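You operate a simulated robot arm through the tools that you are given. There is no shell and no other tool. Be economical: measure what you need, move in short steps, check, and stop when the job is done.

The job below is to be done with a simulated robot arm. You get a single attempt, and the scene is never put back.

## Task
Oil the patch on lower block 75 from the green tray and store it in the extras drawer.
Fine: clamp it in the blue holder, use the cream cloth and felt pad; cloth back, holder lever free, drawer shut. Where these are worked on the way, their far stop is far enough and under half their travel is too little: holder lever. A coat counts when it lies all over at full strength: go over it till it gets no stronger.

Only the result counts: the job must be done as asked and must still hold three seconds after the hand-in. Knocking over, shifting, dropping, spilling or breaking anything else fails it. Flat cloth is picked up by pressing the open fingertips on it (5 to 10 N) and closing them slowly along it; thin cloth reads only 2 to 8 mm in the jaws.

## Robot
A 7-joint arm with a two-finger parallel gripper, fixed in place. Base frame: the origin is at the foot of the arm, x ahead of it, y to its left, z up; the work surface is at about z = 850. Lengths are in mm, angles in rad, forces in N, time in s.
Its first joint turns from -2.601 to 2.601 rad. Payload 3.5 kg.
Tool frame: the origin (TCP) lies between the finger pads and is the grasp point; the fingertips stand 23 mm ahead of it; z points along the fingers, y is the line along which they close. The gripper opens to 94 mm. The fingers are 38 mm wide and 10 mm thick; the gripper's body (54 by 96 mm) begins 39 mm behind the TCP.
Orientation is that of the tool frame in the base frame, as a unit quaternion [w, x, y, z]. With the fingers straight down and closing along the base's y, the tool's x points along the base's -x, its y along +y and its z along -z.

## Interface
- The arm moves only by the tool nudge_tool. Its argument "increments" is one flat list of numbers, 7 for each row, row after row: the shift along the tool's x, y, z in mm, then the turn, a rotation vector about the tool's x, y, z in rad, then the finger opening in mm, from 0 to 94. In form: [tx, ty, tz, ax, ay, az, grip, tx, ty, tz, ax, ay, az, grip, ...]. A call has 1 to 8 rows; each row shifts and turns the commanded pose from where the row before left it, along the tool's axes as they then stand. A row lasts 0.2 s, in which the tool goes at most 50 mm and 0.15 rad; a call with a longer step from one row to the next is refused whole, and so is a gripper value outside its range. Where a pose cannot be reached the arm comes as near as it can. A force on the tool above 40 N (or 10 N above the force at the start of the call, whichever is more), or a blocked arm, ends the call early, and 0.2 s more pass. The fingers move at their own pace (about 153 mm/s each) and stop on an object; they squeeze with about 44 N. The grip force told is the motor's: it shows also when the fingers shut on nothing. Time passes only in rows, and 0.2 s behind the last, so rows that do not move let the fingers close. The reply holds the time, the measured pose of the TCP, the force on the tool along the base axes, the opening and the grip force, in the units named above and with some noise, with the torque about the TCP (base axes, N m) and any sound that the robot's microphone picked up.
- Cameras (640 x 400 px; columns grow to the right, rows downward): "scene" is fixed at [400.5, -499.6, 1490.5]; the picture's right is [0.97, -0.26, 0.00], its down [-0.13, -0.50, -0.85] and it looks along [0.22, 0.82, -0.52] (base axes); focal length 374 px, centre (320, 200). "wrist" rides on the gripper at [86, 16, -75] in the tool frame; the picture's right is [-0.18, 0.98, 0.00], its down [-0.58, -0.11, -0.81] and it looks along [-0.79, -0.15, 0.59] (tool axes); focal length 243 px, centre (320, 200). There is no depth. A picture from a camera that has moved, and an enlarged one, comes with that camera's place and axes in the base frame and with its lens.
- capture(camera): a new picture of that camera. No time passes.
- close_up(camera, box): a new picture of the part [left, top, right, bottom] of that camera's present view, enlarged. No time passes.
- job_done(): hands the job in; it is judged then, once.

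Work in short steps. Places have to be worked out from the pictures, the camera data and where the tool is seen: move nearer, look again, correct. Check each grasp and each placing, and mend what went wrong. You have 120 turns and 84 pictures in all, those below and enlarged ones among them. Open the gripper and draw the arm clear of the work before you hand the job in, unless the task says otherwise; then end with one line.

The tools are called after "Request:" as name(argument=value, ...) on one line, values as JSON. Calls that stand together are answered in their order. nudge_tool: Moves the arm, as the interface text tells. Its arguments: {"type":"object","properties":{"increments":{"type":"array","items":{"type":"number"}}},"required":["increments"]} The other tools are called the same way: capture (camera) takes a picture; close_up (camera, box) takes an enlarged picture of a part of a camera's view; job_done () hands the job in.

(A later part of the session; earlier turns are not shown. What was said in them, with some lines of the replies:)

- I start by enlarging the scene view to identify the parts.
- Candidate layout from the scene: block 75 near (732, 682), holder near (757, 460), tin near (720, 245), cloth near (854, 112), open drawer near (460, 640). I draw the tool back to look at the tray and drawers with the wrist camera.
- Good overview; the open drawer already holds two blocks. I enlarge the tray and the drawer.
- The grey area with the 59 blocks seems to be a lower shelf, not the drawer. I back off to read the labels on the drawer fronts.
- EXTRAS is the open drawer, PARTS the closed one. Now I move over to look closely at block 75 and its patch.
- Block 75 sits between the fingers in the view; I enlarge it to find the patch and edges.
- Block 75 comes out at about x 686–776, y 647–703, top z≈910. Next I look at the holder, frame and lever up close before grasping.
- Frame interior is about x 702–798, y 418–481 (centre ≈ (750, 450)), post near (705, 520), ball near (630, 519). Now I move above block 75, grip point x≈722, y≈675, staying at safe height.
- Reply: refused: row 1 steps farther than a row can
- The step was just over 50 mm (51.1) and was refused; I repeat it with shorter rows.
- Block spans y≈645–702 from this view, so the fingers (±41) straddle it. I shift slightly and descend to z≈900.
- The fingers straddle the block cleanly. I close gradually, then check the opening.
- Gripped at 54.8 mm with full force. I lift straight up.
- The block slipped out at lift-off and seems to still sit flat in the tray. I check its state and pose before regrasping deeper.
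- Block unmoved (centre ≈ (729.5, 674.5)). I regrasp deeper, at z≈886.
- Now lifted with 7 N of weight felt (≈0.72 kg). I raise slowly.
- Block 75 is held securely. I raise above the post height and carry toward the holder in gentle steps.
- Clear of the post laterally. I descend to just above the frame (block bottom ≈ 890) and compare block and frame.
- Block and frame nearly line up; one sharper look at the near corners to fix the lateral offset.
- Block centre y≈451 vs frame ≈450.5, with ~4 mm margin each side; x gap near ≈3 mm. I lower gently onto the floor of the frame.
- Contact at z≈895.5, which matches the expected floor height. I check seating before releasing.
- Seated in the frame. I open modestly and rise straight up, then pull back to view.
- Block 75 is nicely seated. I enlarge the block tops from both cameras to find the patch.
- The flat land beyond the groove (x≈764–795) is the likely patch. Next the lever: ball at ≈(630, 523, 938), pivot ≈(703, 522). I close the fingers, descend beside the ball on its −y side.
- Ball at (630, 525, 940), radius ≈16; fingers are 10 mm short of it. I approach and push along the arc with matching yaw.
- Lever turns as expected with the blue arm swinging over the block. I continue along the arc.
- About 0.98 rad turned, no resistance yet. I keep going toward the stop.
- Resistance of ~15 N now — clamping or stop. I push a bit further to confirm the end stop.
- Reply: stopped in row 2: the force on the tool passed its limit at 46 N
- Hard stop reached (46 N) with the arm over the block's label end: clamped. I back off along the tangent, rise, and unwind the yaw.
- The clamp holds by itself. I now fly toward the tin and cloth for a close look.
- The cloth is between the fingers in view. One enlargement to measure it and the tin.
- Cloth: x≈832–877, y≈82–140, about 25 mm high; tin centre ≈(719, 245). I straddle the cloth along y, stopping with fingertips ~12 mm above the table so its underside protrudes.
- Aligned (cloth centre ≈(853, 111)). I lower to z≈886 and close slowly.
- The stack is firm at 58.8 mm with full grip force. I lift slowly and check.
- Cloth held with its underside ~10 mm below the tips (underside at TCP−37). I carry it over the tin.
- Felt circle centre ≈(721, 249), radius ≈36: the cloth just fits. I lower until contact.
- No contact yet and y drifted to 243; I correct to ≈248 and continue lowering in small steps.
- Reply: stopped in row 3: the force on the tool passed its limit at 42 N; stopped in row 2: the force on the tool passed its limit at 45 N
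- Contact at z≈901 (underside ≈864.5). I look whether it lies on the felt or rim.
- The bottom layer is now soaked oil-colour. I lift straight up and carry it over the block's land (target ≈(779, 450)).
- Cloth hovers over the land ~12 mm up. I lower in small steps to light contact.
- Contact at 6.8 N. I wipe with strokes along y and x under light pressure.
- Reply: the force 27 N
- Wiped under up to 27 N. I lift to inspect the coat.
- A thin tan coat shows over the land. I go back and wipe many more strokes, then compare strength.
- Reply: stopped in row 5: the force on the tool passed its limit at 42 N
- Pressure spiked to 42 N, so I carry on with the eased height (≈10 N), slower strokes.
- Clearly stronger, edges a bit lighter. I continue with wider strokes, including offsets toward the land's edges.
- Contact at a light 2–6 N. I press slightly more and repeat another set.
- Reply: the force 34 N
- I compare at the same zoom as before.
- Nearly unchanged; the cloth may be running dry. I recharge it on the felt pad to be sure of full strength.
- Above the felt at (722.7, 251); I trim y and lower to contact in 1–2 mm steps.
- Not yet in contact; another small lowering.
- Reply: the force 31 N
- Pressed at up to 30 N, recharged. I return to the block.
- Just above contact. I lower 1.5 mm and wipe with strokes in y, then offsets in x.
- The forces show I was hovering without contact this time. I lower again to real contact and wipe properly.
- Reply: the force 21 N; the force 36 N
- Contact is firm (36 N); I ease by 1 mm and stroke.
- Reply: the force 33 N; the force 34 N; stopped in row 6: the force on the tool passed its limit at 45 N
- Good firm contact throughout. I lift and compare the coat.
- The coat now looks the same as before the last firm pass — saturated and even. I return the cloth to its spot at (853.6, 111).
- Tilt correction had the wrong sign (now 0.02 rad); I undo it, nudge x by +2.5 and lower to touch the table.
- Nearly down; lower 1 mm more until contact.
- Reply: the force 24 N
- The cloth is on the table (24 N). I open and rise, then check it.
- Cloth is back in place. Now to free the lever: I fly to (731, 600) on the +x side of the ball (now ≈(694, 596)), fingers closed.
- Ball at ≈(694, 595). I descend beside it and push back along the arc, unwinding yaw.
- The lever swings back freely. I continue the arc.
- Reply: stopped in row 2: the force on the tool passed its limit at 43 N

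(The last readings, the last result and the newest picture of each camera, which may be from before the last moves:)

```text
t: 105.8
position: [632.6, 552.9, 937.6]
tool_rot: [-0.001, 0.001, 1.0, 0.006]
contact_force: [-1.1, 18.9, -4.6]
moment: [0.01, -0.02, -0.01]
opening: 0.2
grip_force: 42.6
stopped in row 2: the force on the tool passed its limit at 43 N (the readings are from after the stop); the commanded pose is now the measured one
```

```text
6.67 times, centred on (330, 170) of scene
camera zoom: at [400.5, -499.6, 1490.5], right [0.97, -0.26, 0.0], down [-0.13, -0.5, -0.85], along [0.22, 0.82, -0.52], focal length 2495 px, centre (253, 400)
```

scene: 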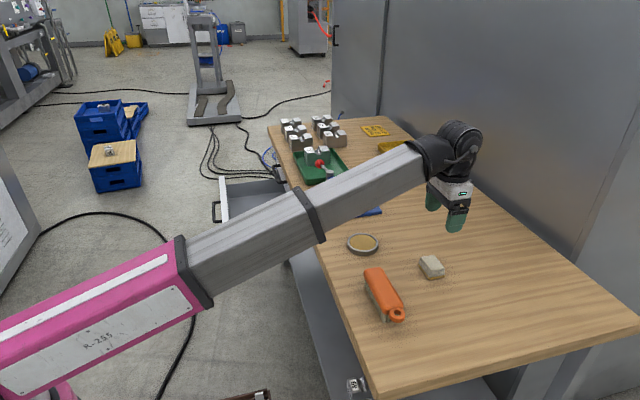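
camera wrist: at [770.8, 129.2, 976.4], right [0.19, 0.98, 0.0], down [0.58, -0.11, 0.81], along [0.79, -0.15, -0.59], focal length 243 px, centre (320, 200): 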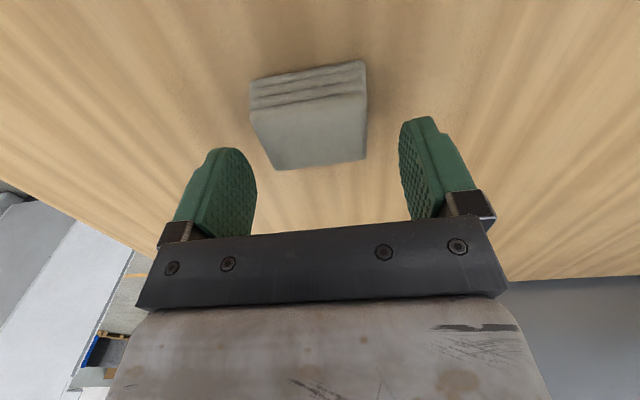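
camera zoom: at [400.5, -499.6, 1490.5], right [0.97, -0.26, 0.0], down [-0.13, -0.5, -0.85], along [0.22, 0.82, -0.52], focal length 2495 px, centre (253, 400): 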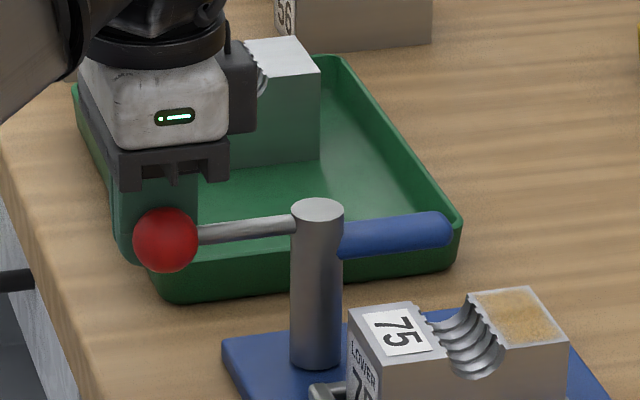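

Lever is back at its free stop. I back off, rise, and go over the block to regrasp it.

Request:
nudge_tool(increments=[0, 15, 0, 0, 0, 0, 0, 0, 0, -45, 0.012, 0, 0, 0, 0, 0, -50, 0, 0, 0, 20, -30, -30, 0, 0, 0, 0, 50, -30, -30, 0, 0, 0, 0, 66, -30, -30, 0, 0, 0, 0, 66, -28, -28, 0, 0, 0, 0, 66, 0, 0, 0, 0, 0, 0, 66])

```text
t: 107.6
position: [748.9, 447.7, 1036.9]
tool_rot: [0.0, 0.002, 1.0, -0.002]
contact_force: [-0.5, -0.4, 0.1]
moment: [0.01, 0.0, 0.02]
opening: 66.1
grip_force: 0.0
```

I centre to (750, 450) and descend with a 72 mm opening.

Request:
nudge_tool(increments=[-1, 2.3, 40, 0, 0, 0, 72, 0, 0, 40, 0, 0, 0, 72, 0, 0, 30, 0, 0, 0, 72, 0, 0, 0, 0, 0, 0, 72])

Request:
nudge_tool(increments=[0, 0, 15, 0, 0, 0, 72, 0, 0, 14, 0, 0, 0, 72, 0, 0, 0, 0, 0, 0, 72])

Request:
close_up(camera="scene", box=[310, 160, 390, 210])

```text
t: 108.6
position: [749.2, 447.4, 922.1]
tool_rot: [0.0, 0.002, 1.0, -0.003]
contact_force: [-0.5, -0.1, -0.2]
moment: [0.02, 0.01, 0.0]
opening: 71.9
grip_force: 0.0
```

```text
t: 109.4
position: [750.0, 445.6, 894.4]
tool_rot: [0.0, 0.001, 1.0, -0.003]
contact_force: [0.0, -0.4, 1.0]
moment: [0.0, 0.01, 0.01]
opening: 71.9
grip_force: 0.0
```

```text
8.00 times, centred on (350, 185) of scene
camera zoom: at [400.5, -499.6, 1490.5], right [0.97, -0.26, 0.0], down [-0.13, -0.5, -0.85], along [0.22, 0.82, -0.52], focal length 2994 px, centre (80, 320)
```

zoom: 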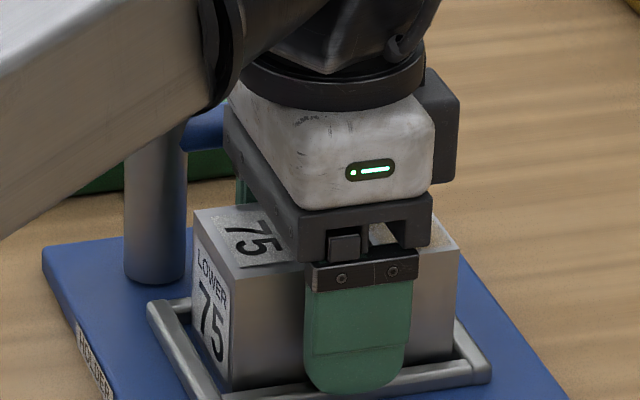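

Fingers straddle the block, but y is 445.6; I shift +4 mm and close.

Request:
nudge_tool(increments=[0, 4, 0, -0.006, 0, 0, 72, 0, 0, 0, 0, 0, 0, 64, 0, 0, 0, 0, 0, 0, 57, 0, 0, 0, 0, 0, 0, 48, 0, 0, 0, 0, 0, 0, 30, 0, 0, 0, 0, 0, 0, 0])

Request:
nudge_tool(increments=[0, 0, -2, 0, 0, 0, 0, 0, 0, -3, 0, 0, 0, 0, 0, 0, -5, 0, 0, 0, 0, 0, 0, 0, 0, 0, 0, 0])

```text
t: 110.8
position: [748.9, 451.0, 895.7]
tool_rot: [0.0, 0.001, 1.0, 0.0]
contact_force: [-0.4, -3.3, 0.6]
moment: [-0.14, -0.02, 0.0]
opening: 54.7
grip_force: 44.1
```

```text
t: 111.8
position: [752.1, 451.9, 904.0]
tool_rot: [-0.001, 0.002, 1.0, 0.0]
contact_force: [0.2, 1.1, -6.8]
moment: [0.0, 0.03, -0.06]
opening: 54.9
grip_force: 44.2
```

Held (−6.8 N). I lift slowly clear of everything.

Request:
nudge_tool(increments=[0, 0, -8, 0, 0, 0, 0, 0, 0, -12, 0, 0, 0, 0, 0, 0, -16, 0, 0, 0, 0, 0, 0, -18, 0, 0, 0, 0, 0, 0, -18, 0, 0, 0, 0, 0, 0, -18, 0, 0, 0, 0, 0, 0, -16, 0, 0, 0, 0, 0, 0, -10, 0, 0, 0, 0])

Request:
nudge_tool(increments=[15, 0, 0, 0, 0, 0, 0, 30, 0, 0, 0, 0, 0, 0, 40, 0, 0, 0, 0, 0, 0, 45, 0, 0, 0, 0, 0, 0, 45, 0, 0, 0, 0, 0, 0, 45, 0, 0, 0, 0, 0, 0, 45, 0, 0, 0, 0, 0, 0, 45, 0, 0, 0, 0, 0, 0])

Request:
nudge_tool(increments=[45, 2, 0, 0, 0, 0, 0, 40, 3, 0, 0, 0, 0, 0, 30, 3, 0, 0, 0, 0, 0, 15, 2, 0, 0, 0, 0, 0, 0, 0, 0, 0, 0, 0, 0])

Request:
capture(camera="wrist")

```text
t: 113.6
position: [750.0, 452.3, 1020.7]
tool_rot: [-0.002, 0.002, 1.0, 0.0]
contact_force: [0.6, 0.8, -6.8]
moment: [-0.05, -0.03, 0.03]
opening: 55.0
grip_force: 44.1
```

```text
t: 115.4
position: [440.3, 448.6, 1019.0]
tool_rot: [0.0, 0.002, 1.0, 0.0]
contact_force: [0.6, 0.0, -6.5]
moment: [0.02, 0.01, -0.01]
opening: 55.0
grip_force: 43.7
```

```text
t: 116.6
position: [311.4, 463.6, 1018.4]
tool_rot: [0.001, 0.001, 1.0, -0.001]
contact_force: [-0.4, 0.5, -6.7]
moment: [0.04, 0.06, 0.01]
opening: 55.1
grip_force: 44.1
```

```text
18 pictures are left
camera wrist: at [224.7, 480.7, 1094.8], right [0.19, 0.98, 0.0], down [0.58, -0.11, 0.81], along [0.79, -0.15, -0.59], focal length 243 px, centre (320, 200)
```

wrist: 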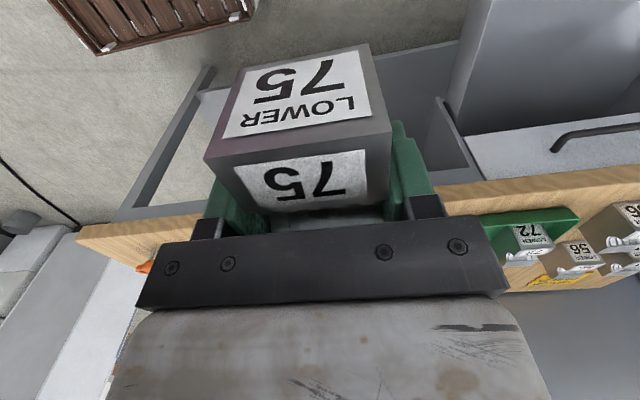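

Part of the drawer shows at upper right. I back up and rise to get the whole drawer in view beside the block.

Request:
nudge_tool(increments=[20, 14, -20, 0, 0, 0, 0, 27, 19, -27, 0, 0, 0, 0, 24, 17, -25, 0, 0, 0, 0, 10, 6, -10, 0, 0, 0, 0, 0, 0, 0, 0, 0, 0, 0])

Request:
capture(camera="wrist")

Request:
close_up(camera="scene", box=[200, 150, 328, 230])

```text
t: 117.8
position: [242.6, 542.8, 1047.4]
tool_rot: [0.003, 0.001, 1.0, 0.005]
contact_force: [0.7, -0.4, -7.4]
moment: [-0.04, 0.01, 0.0]
opening: 55.1
grip_force: 43.8
out of reach, approached as far as the arm can: row 1, 2, 3, 4
```

```text
17 pictures are left
camera wrist: at [156.4, 559.1, 1121.6], right [0.19, 0.98, 0.01], down [0.58, -0.12, 0.81], along [0.79, -0.15, -0.59], focal length 243 px, centre (320, 200)
```

wrist: 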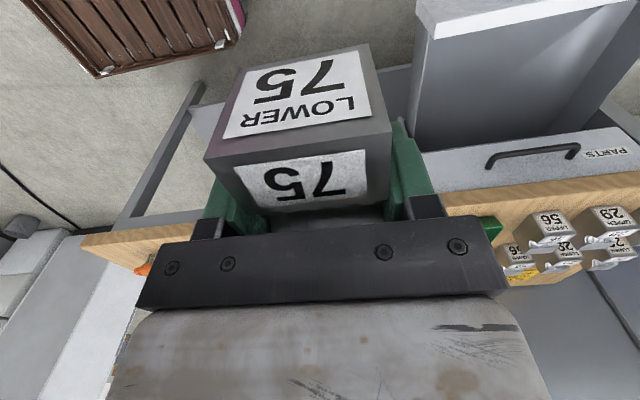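

```text
5.00 times, centred on (264, 190) of scene
camera zoom: at [400.5, -499.6, 1490.5], right [0.97, -0.26, 0.0], down [-0.13, -0.5, -0.85], along [0.22, 0.82, -0.52], focal length 1871 px, centre (600, 250)
```

zoom: 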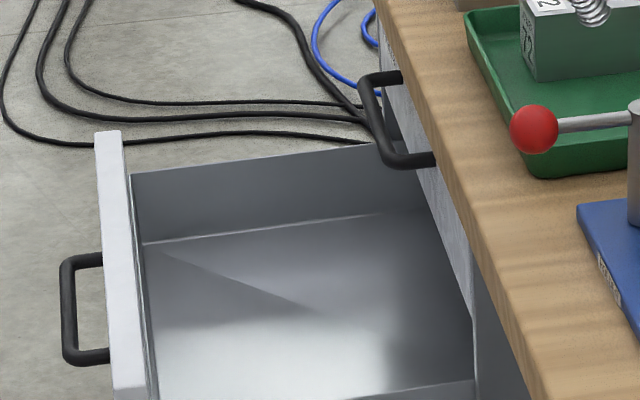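

Solving the two views: EXTRAS front panel inner top edge ≈(350, y from 712, z 679), side walls top ≈637, floor ≈562, interior x≈365–600, y≈715–1090. I'll place at about (440, 775). I move there at height first.

Request:
nudge_tool(increments=[-15, 18, 5, 0, 0, 0, 0, -25, 29, 5, 0, 0, 0, 0, -28, 33, 5, 0, 0, 0, 0, -28, 33, 5, 0, 0, 0, 0, -28, 33, 5, 0, 0, 0, 0, -28, 33, 5, 0, 0, 0, 0, -28, 33, 5, 0, 0, 0, 0, -15, 18, 5, 0, 0, 0, 0])

Request:
nudge_tool(increments=[0, 0, 0, 0, 0, 0, 0])

```text
t: 119.6
position: [438.6, 769.8, 1008.0]
tool_rot: [-0.001, 0.002, 1.0, 0.0]
contact_force: [-0.8, 0.1, -7.1]
moment: [0.01, 0.03, -0.02]
opening: 54.9
grip_force: 44.0
```

```text
t: 120.0
position: [439.3, 770.0, 1008.6]
tool_rot: [-0.001, 0.002, 1.0, 0.0]
contact_force: [0.3, -0.6, -6.5]
moment: [-0.02, 0.03, -0.01]
opening: 54.8
grip_force: 43.6
```

At (439, 770, 1008). I descend to z≈760 (block bottom ≈727, above the panel) and look.

Request:
nudge_tool(increments=[0, 0, 20, 0, 0, 0, 0, 0, 0, 33, 0, 0, 0, 0, 0, 0, 38, 0, 0, 0, 0, 0, 0, 38, 0, 0, 0, 0, 0, 0, 38, 0, 0, 0, 0, 0, 0, 38, 0, 0, 0, 0, 0, 0, 28, 0, 0, 0, 0, 0, 0, 15, 0, 0, 0, 0])

Request:
capture(camera="wrist")

Request:
close_up(camera="scene", box=[200, 150, 344, 250])

```text
t: 121.8
position: [438.6, 772.8, 761.0]
tool_rot: [0.0, 0.002, 1.0, 0.0]
contact_force: [-0.2, -0.2, -6.3]
moment: [0.01, 0.02, -0.02]
opening: 54.9
grip_force: 44.7
```

```text
15 pictures are left
camera wrist: at [352.5, 790.3, 835.4], right [0.19, 0.98, 0.0], down [0.58, -0.11, 0.81], along [0.79, -0.15, -0.59], focal length 243 px, centre (320, 200)
```

wrist: 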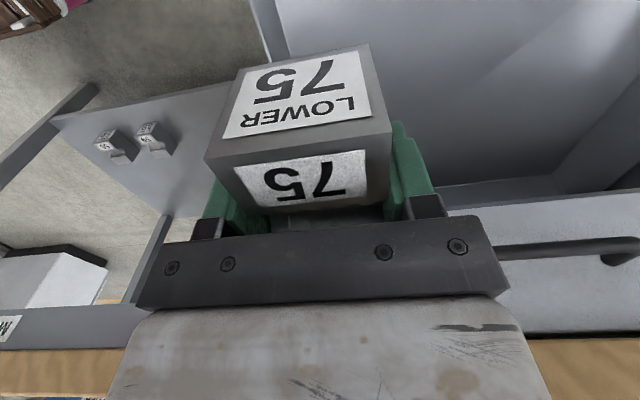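

```text
4.00 times, centred on (272, 200) of scene
camera zoom: at [400.5, -499.6, 1490.5], right [0.97, -0.26, 0.0], down [-0.13, -0.5, -0.85], along [0.22, 0.82, -0.52], focal length 1497 px, centre (512, 200)
```

zoom: 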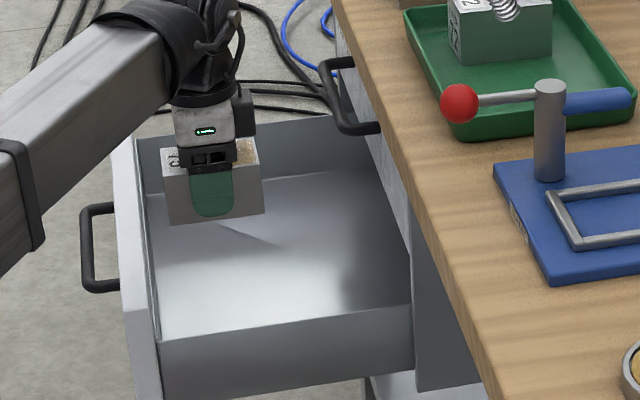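

Re-solving with this view: low-y side wall inner edge is at y≈744 (top ≈592), floor nearer z≈515, so I must shift further in +y. I move to ≈(428, 815) at this height.

Request:
nudge_tool(increments=[3, 12, 0, 0, 0, 0, 0, 4, 18, 0, 0, 0, 0, 0, 3, 12, 0, 0, 0, 0, 0, 0, 0, 20, 0, 0, 0, 0, 0, 0, 20, 0, 0, 0, 0, 0, 0, 15, 0, 0, 0, 0, 0, 0, 0, 0, 0, 0, 0])

Request:
capture(camera="wrist")

Request:
close_up(camera="scene", box=[200, 150, 344, 250])

```text
t: 123.4
position: [429.1, 817.8, 704.5]
tool_rot: [0.0, 0.002, 1.0, 0.0]
contact_force: [-0.9, 0.2, -7.1]
moment: [0.02, 0.06, -0.03]
opening: 54.9
grip_force: 43.8
```

```text
13 pictures are left
camera wrist: at [342.8, 834.1, 780.3], right [0.19, 0.98, 0.0], down [0.58, -0.11, 0.81], along [0.79, -0.15, -0.59], focal length 243 px, centre (320, 200)
```

wrist: 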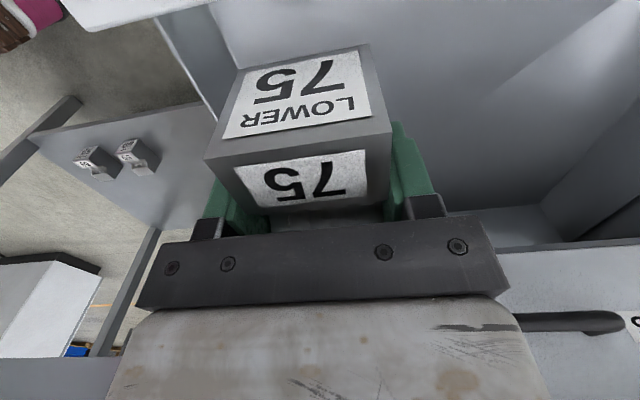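

```text
4.00 times, centred on (272, 200) of scene
camera zoom: at [400.5, -499.6, 1490.5], right [0.97, -0.26, 0.0], down [-0.13, -0.5, -0.85], along [0.22, 0.82, -0.52], focal length 1497 px, centre (512, 200)
```

zoom: 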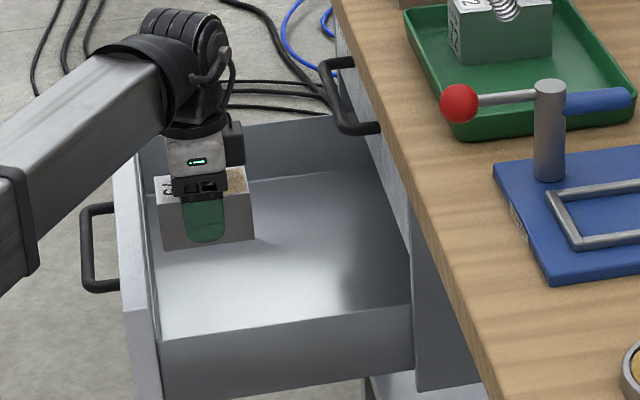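

Block (y≈790–845, x≈385–475) is inside the drawer walls with margin. I continue descending in steps, watching force.

Request:
nudge_tool(increments=[0, 0, 18, 0, 0, 0, 0, 0, 0, 22, 0, 0, 0, 0, 0, 0, 22, 0, 0, 0, 0, 0, 0, 18, 0, 0, 0, 0, 0, 0, 10, 0, 0, 0, 0, 0, 0, 0, 0, 0, 0, 0])

Request:
capture(camera="scene")

```text
t: 124.8
position: [427.7, 814.8, 616.0]
tool_rot: [-0.001, 0.002, 1.0, 0.0]
contact_force: [0.1, -0.3, -7.1]
moment: [0.01, 0.03, 0.0]
opening: 55.0
grip_force: 43.9
```

```text
11 pictures are left
```

scene: 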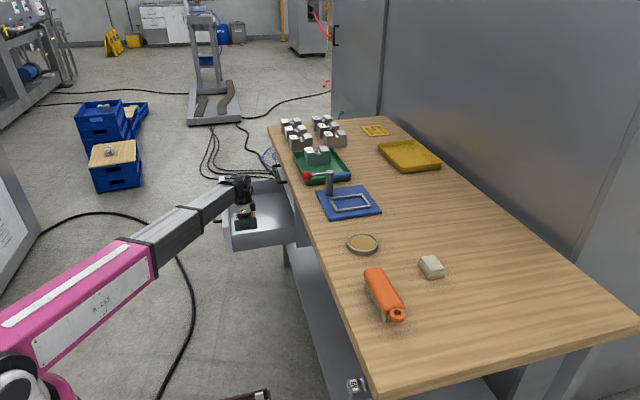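

Forearm still passes above the front panel with room. I keep descending gently until the block touches the drawer floor.

Request:
nudge_tool(increments=[0, 0, 12, 0, 0, 0, 0, 0, 0, 12, 0, 0, 0, 0, 0, 0, 10, 0, 0, 0, 0, 0, 0, 6, 0, 0, 0, 0, 0, 0, 4, 0, 0, 0, 0, 0, 0, 0, 0, 0, 0, 0])

Request:
close_up(camera="scene", box=[200, 160, 312, 230])

```text
t: 126.2
position: [427.4, 814.9, 572.6]
tool_rot: [-0.001, 0.003, 1.0, 0.001]
contact_force: [0.0, 2.3, 16.5]
moment: [0.16, 1.89, -0.19]
opening: 54.7
grip_force: 44.1
```

```text
5.71 times, centred on (256, 195) of scene
camera zoom: at [400.5, -499.6, 1490.5], right [0.97, -0.26, 0.0], down [-0.13, -0.5, -0.85], along [0.22, 0.82, -0.52], focal length 2138 px, centre (686, 229)
```

zoom: 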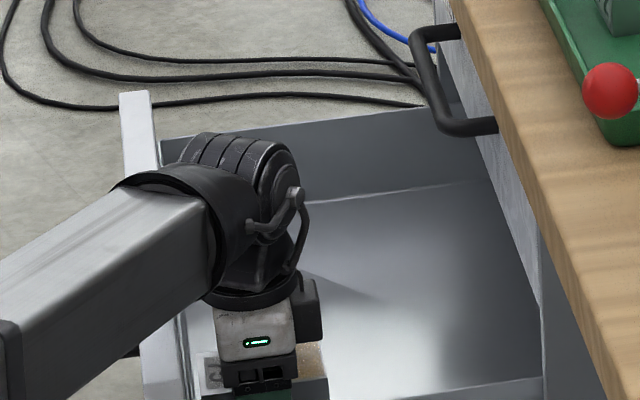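

The upward force comes with a large y-moment, i.e. contact ~80 mm behind the TCP: the wrist camera side is touching the front panel. I raise a bit and shift +x by ~60.

Request:
nudge_tool(increments=[0, 0, -10, 0, 0, 0, 0, 0, 0, -20, 0, 0, 0, 0, -10, -2, 0, 0, 0, 0, 0, -20, -3, 0, 0, 0, 0, 0, -20, -3, 0, 0, 0, 0, 0, -12, -2, 0, 0, 0, 0, 0, 0, 0, 0, 0, 0, 0, 0])

Request:
close_up(camera="scene", box=[200, 160, 328, 240])

```text
t: 127.8
position: [490.7, 802.9, 600.9]
tool_rot: [-0.001, 0.002, 1.0, -0.001]
contact_force: [-0.7, -0.6, -5.6]
moment: [-0.03, -0.02, -0.03]
opening: 54.7
grip_force: 44.0
```

```text
5.00 times, centred on (264, 200) of scene
camera zoom: at [400.5, -499.6, 1490.5], right [0.97, -0.26, 0.0], down [-0.13, -0.5, -0.85], along [0.22, 0.82, -0.52], focal length 1871 px, centre (600, 200)
```

zoom: 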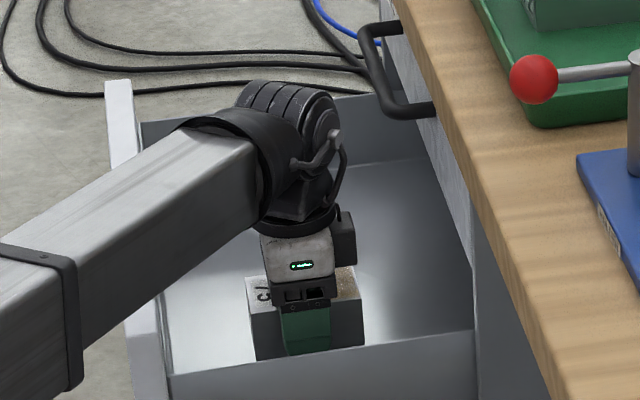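

Now clear of the panel. I descend slowly toward the floor.

Request:
nudge_tool(increments=[0, 0, 10, 0, 0, 0, 0, 0, 0, 10, 0, 0, 0, 0, 0, 0, 8, 0, 0, 0, 0, 0, 0, 5, 0, 0, 0, 0, 0, 0, 0, 0, 0, 0, 0])

Request:
nudge_tool(increments=[0, 0, 5, 0, 0, 0, 0, 0, 0, 4, 0, 0, 0, 0, 0, 0, 0, 0, 0, 0, 0])

```text
t: 129.0
position: [490.0, 802.9, 567.1]
tool_rot: [-0.001, 0.002, 1.0, 0.001]
contact_force: [0.0, -0.1, -7.5]
moment: [0.0, 0.01, -0.03]
opening: 54.9
grip_force: 44.4
```

```text
t: 129.8
position: [490.1, 804.3, 561.1]
tool_rot: [0.0, 0.002, 1.0, 0.001]
contact_force: [0.3, 4.7, 30.4]
moment: [-0.79, -0.28, 0.02]
opening: 54.6
grip_force: 44.3
```

Contact at z≈561 with small moments — consistent with the floor. I check before releasing.

Request:
close_up(camera="scene", box=[216, 170, 312, 250])

```text
5.00 times, centred on (264, 210) of scene
camera zoom: at [400.5, -499.6, 1490.5], right [0.97, -0.26, 0.0], down [-0.13, -0.5, -0.85], along [0.22, 0.82, -0.52], focal length 1871 px, centre (600, 150)
```

zoom: 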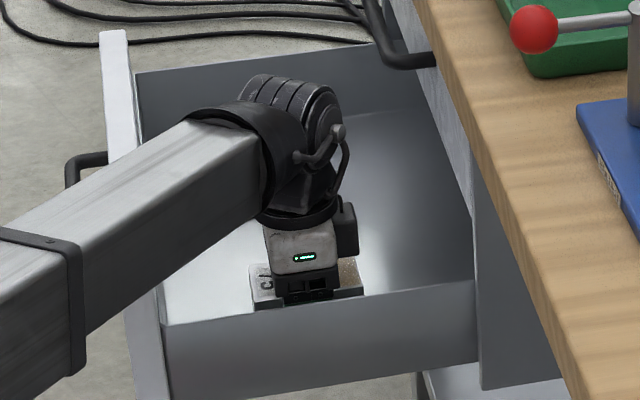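

Block sits down behind the side wall. I ease pressure, open slightly, and rise straight up.

Request:
nudge_tool(increments=[0, 0, -0.7, 0, 0, 0, 20, 0, 0, 0, 0, 0, 0, 56, 0, 0, 0, 0, 0, 0, 64, 0, 0, -10, 0, 0, 0, 64, 0, 0, -30, 0, 0, 0, 64, 0, 0, -45, 0, 0, 0, 64, 0, 0, -45, 0, 0, 0, 64, 0, 0, -45, 0, 0, 0, 64])

Request:
nudge_tool(increments=[0, 0, -45, 0, 0, 0, 64, 0, 0, -45, 0, 0, 0, 64, 0, 0, -45, 0, 0, 0, 40, 0, 0, -45, 0, 0, 0, 20, 0, 0, 0, 0, 0, 0, 0])

Request:
close_up(camera="scene", box=[200, 150, 344, 250])

```text
t: 131.6
position: [489.0, 801.0, 735.6]
tool_rot: [-0.001, 0.003, 1.0, 0.0]
contact_force: [-0.6, 1.4, 0.4]
moment: [-0.01, 0.01, 0.02]
opening: 64.0
grip_force: 0.1
```

```text
t: 132.8
position: [491.0, 804.4, 918.6]
tool_rot: [-0.001, 0.001, 1.0, -0.001]
contact_force: [0.4, -0.8, 0.0]
moment: [-0.03, -0.02, 0.0]
opening: 0.0
grip_force: 42.8
```

```text
4.00 times, centred on (272, 200) of scene
camera zoom: at [400.5, -499.6, 1490.5], right [0.97, -0.26, 0.0], down [-0.13, -0.5, -0.85], along [0.22, 0.82, -0.52], focal length 1497 px, centre (512, 200)
```

zoom: 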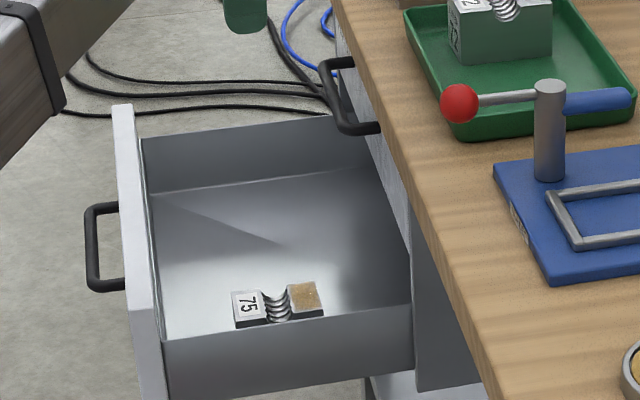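

Block 75 lies in the EXTRAS drawer with its coat intact. Now to shut it: move in front of the panel at y≈745 (clear of the handle at y≈860–1030), pitch the fingers forward, then push.

Request:
nudge_tool(increments=[37, -10, 0, 0, 0, 0, 0, 37, -10, 0, 0, 0, 0, 0, 37, -10, 0, 0, 0, 0, 0, 37, -10, 0, 0, 0, 0, 0, 37, -10, 0, 0, 0, 0, 0, 37, -10, 0, 0, 0, 0, 0])

Request:
nudge_tool(increments=[0, 0, 0, 0, -0.15, 0, 0, 0, 0, 0, 0, -0.15, 0, 0, 0, 0, 0, 0, -0.15, 0, 0, 0, 0, 0, 0, -0.15, 0, 0, 0, 0, 0, 0, -0.15, 0, 0, 0, 0, 0, 0, -0.15, 0, 0])

```text
t: 134.2
position: [270.5, 745.0, 916.8]
tool_rot: [0.0, 0.002, 1.0, 0.0]
contact_force: [-0.5, -0.5, 0.3]
moment: [-0.01, 0.02, -0.04]
opening: 0.0
grip_force: 42.7
```

```text
t: 135.6
position: [269.5, 745.2, 915.9]
tool_rot: [0.436, 0.002, 0.9, -0.001]
contact_force: [0.2, 0.8, -0.3]
moment: [-0.02, -0.01, -0.02]
opening: 0.0
grip_force: 43.0
```

Pitch is right (fingers pointing forward-down). I descend in front of the panel to z≈610.

Request:
nudge_tool(increments=[34.5, 0, 27.3, 0, 0, 0, 0, 34.5, 0, 27.3, 0, 0, 0, 0, 34.5, 0, 27.3, 0, 0, 0, 0, 34.5, 0, 27.3, 0, 0, 0, 0, 34.5, 0, 27.3, 0, 0, 0, 0, 34.5, 0, 27.3, 0, 0, 0, 0, 34.5, 0, 27.3, 0, 0, 0, 0])

Request:
close_up(camera="scene", box=[184, 160, 312, 260])

```text
t: 137.2
position: [269.6, 742.2, 606.1]
tool_rot: [0.435, 0.001, 0.9, -0.001]
contact_force: [0.2, 0.8, 0.7]
moment: [0.02, 0.02, 0.02]
opening: 0.0
grip_force: 42.6
```

```text
4.00 times, centred on (248, 210) of scene
camera zoom: at [400.5, -499.6, 1490.5], right [0.97, -0.26, 0.0], down [-0.13, -0.5, -0.85], along [0.22, 0.82, -0.52], focal length 1497 px, centre (608, 160)
```

zoom: 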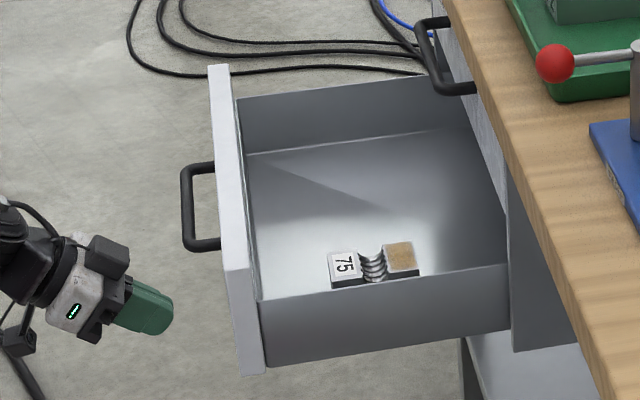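

Fingers are level with the panel face. I shift y +18 for better purchase and push +x gently.

Request:
nudge_tool(increments=[0, 18, 0, 0, 0, 0, 0, -12.4, 0, 15.7, 0, 0, 0, 0, -9.3, 0, 11.8, 0, 0, 0, 0, -6.2, 0, 7.85, 0, 0, 0, 0, -6.2, 0, 7.85, 0, 0, 0, 0, -6.2, 0, 7.85, 0, 0, 0, 0, -6.2, 0, 7.85, 0, 0, 0, 0, -6.2, 0, 7.85, 0, 0, 0, 0])

Request:
close_up(camera="scene", box=[184, 160, 312, 260])

```text
t: 139.0
position: [352.6, 762.5, 607.7]
tool_rot: [0.434, 0.001, 0.901, -0.001]
contact_force: [0.7, 0.6, 0.5]
moment: [0.02, 0.0, 0.0]
opening: 0.0
grip_force: 42.5
```

```text
4.00 times, centred on (248, 210) of scene
camera zoom: at [400.5, -499.6, 1490.5], right [0.97, -0.26, 0.0], down [-0.13, -0.5, -0.85], along [0.22, 0.82, -0.52], focal length 1497 px, centre (608, 160)
```

zoom: 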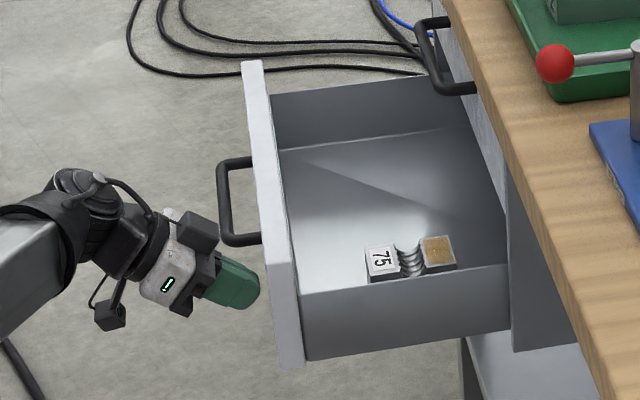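

The drawer slides in with the block undisturbed. I continue pushing gently.

Request:
nudge_tool(increments=[-7.4, 0, 9.4, 0, 0, 0, 0, -7.4, 0, 9.4, 0, 0, 0, 0, -7.4, 0, 9.4, 0, 0, 0, 0, -7.4, 0, 9.4, 0, 0, 0, 0, -7.4, 0, 9.4, 0, 0, 0, 0, -7.4, 0, 9.4, 0, 0, 0, 0, -7.4, 0, 9.4, 0, 0, 0, 0, -7.4, 0, 9.4, 0, 0, 0, 0])

Request:
nudge_tool(increments=[-7.4, 0, 9.4, 0, 0, 0, 0, -7.4, 0, 9.4, 0, 0, 0, 0, -6.2, 0, 7.85, 0, 0, 0, 0, -6.2, 0, 7.85, 0, 0, 0, 0, -6.2, 0, 7.85, 0, 0, 0, 0])

Request:
close_up(camera="scene", box=[184, 160, 312, 260])

```text
t: 140.8
position: [449.8, 761.5, 608.4]
tool_rot: [0.434, 0.001, 0.901, 0.0]
contact_force: [0.4, 0.4, -0.2]
moment: [0.01, 0.0, 0.0]
opening: 0.0
grip_force: 42.2
```

```text
t: 142.0
position: [504.5, 761.5, 607.6]
tool_rot: [0.434, 0.002, 0.901, 0.0]
contact_force: [1.0, -0.3, 0.9]
moment: [-0.01, 0.0, 0.01]
opening: 0.0
grip_force: 42.0
```

```text
4.00 times, centred on (248, 210) of scene
camera zoom: at [400.5, -499.6, 1490.5], right [0.97, -0.26, 0.0], down [-0.13, -0.5, -0.85], along [0.22, 0.82, -0.52], focal length 1497 px, centre (608, 160)
```

zoom: 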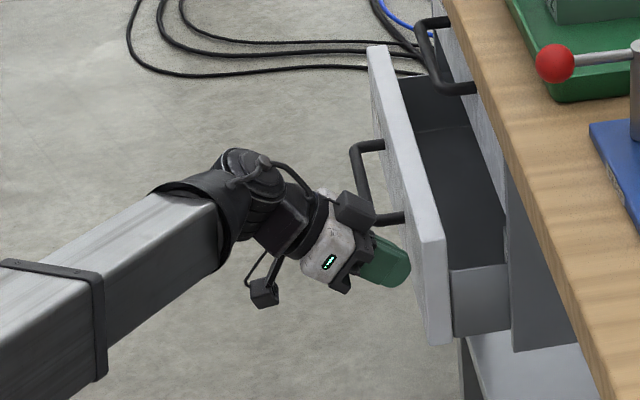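

About 60 mm to go. I continue until the stop is felt.

Request:
nudge_tool(increments=[-4.96, 0, 6.3, 0, 0, 0, 0, -4.96, 0, 6.3, 0, 0, 0, 0, -4.96, 0, 6.3, 0, 0, 0, 0, -4.96, 0, 6.3, 0, 0, 0, 0, -4.96, 0, 6.3, 0, 0, 0, 0, -3.7, 0, 4.7, 0, 0, 0, 0, -3.7, 0, 4.7, 0, 0, 0, 0])

Request:
nudge_tool(increments=[-3.1, 0, 3.9, 0, 0, 0, 0, -3.1, 0, 3.9, 0, 0, 0, 0, -3.1, 0, 3.9, 0, 0, 0, 0, -3.1, 0, 3.9, 0, 0, 0, 0])

```text
t: 143.6
position: [554.0, 760.7, 607.9]
tool_rot: [0.434, 0.001, 0.901, -0.001]
contact_force: [-0.1, -0.3, -0.2]
moment: [-0.02, -0.01, 0.03]
opening: 0.2
grip_force: 42.4
```

```text
t: 144.6
position: [573.5, 761.6, 608.1]
tool_rot: [0.434, 0.001, 0.901, -0.001]
contact_force: [-1.3, 0.3, 0.4]
moment: [-0.02, 0.02, 0.02]
opening: 0.0
grip_force: 42.0
```

No stop felt yet; a few more millimetres and then a look.

Request:
nudge_tool(increments=[-3.1, 0, 3.9, 0, 0, 0, 0, -3.1, 0, 3.9, 0, 0, 0, 0, -3.1, 0, 3.9, 0, 0, 0, 0, -1.9, 0, 2.4, 0, 0, 0, 0])

Request:
close_up(camera="scene", box=[200, 150, 328, 250])

```text
t: 145.6
position: [590.8, 760.6, 606.4]
tool_rot: [0.434, 0.002, 0.901, -0.001]
contact_force: [-17.3, 0.9, -1.2]
moment: [-0.2, 0.01, 0.0]
opening: 0.0
grip_force: 42.4
```

```text
4.00 times, centred on (264, 200) of scene
camera zoom: at [400.5, -499.6, 1490.5], right [0.97, -0.26, 0.0], down [-0.13, -0.5, -0.85], along [0.22, 0.82, -0.52], focal length 1497 px, centre (544, 200)
```

zoom: 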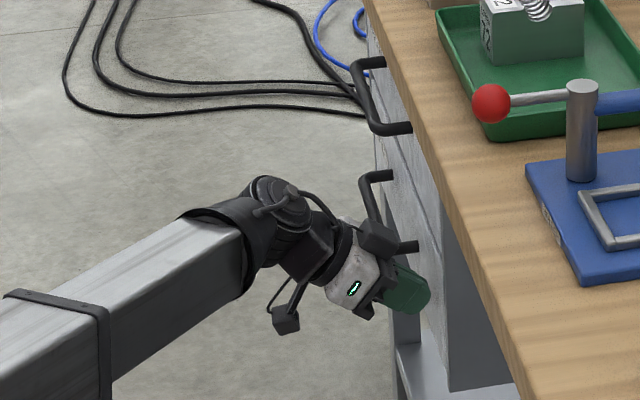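

A 17 N stop is felt and the panel is flush. I press a little more to confirm, then back away.

Request:
nudge_tool(increments=[-1.9, 0, 2.4, 0, 0, 0, 0, -1.2, 0, 1.6, 0, 0, 0, 0])

Request:
nudge_tool(increments=[6, 0, -8, 0, 0, 0, 0, 20, 0, -25, 0, 0, 0, 0, 28, 0, -35, 0, 0, 0, 20, 28, 0, -35, 0, 0, 0, 40, 28, 0, -35, 0, 0, 0, 60, 28, 0, -35, 0, 0, 0, 60])

Request:
capture(camera="scene")

```text
t: 146.1
position: [590.8, 761.2, 607.1]
tool_rot: [0.432, 0.001, 0.902, 0.0]
contact_force: [-16.0, 4.8, 1.1]
moment: [-0.1, -0.09, 0.09]
opening: 0.0
grip_force: 42.3
stopped in row 2: the force on the tool passed its limit at 43 N (the readings are from after the stop); the commanded pose is now the measured one
```

```text
t: 147.5
position: [372.2, 759.9, 609.7]
tool_rot: [0.434, 0.003, 0.901, -0.001]
contact_force: [0.3, 0.1, 0.4]
moment: [0.0, 0.04, -0.02]
opening: 59.9
grip_force: 0.0
```

```text
2 pictures are left
```

scene: 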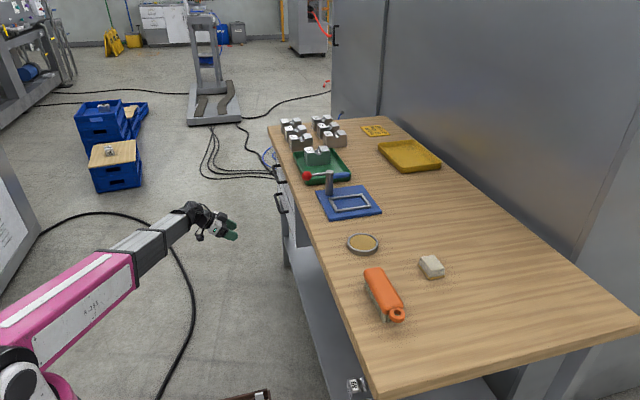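

The hard stop was reached (43 N). The picture shows the drawer shut, the lever at its free stop, the cloth back in place, and the arm clear with the gripper open. I hand the job in.

Request:
job_done()

```text
The job is handed in.
```

I oiled the patch on lower block 75 and put the block in the extras drawer, which is shut. The holder lever is at its free stop and the cream cloth is back in its place. I judged full coat strength from the pictures: it looked no stronger after the last firm pass.
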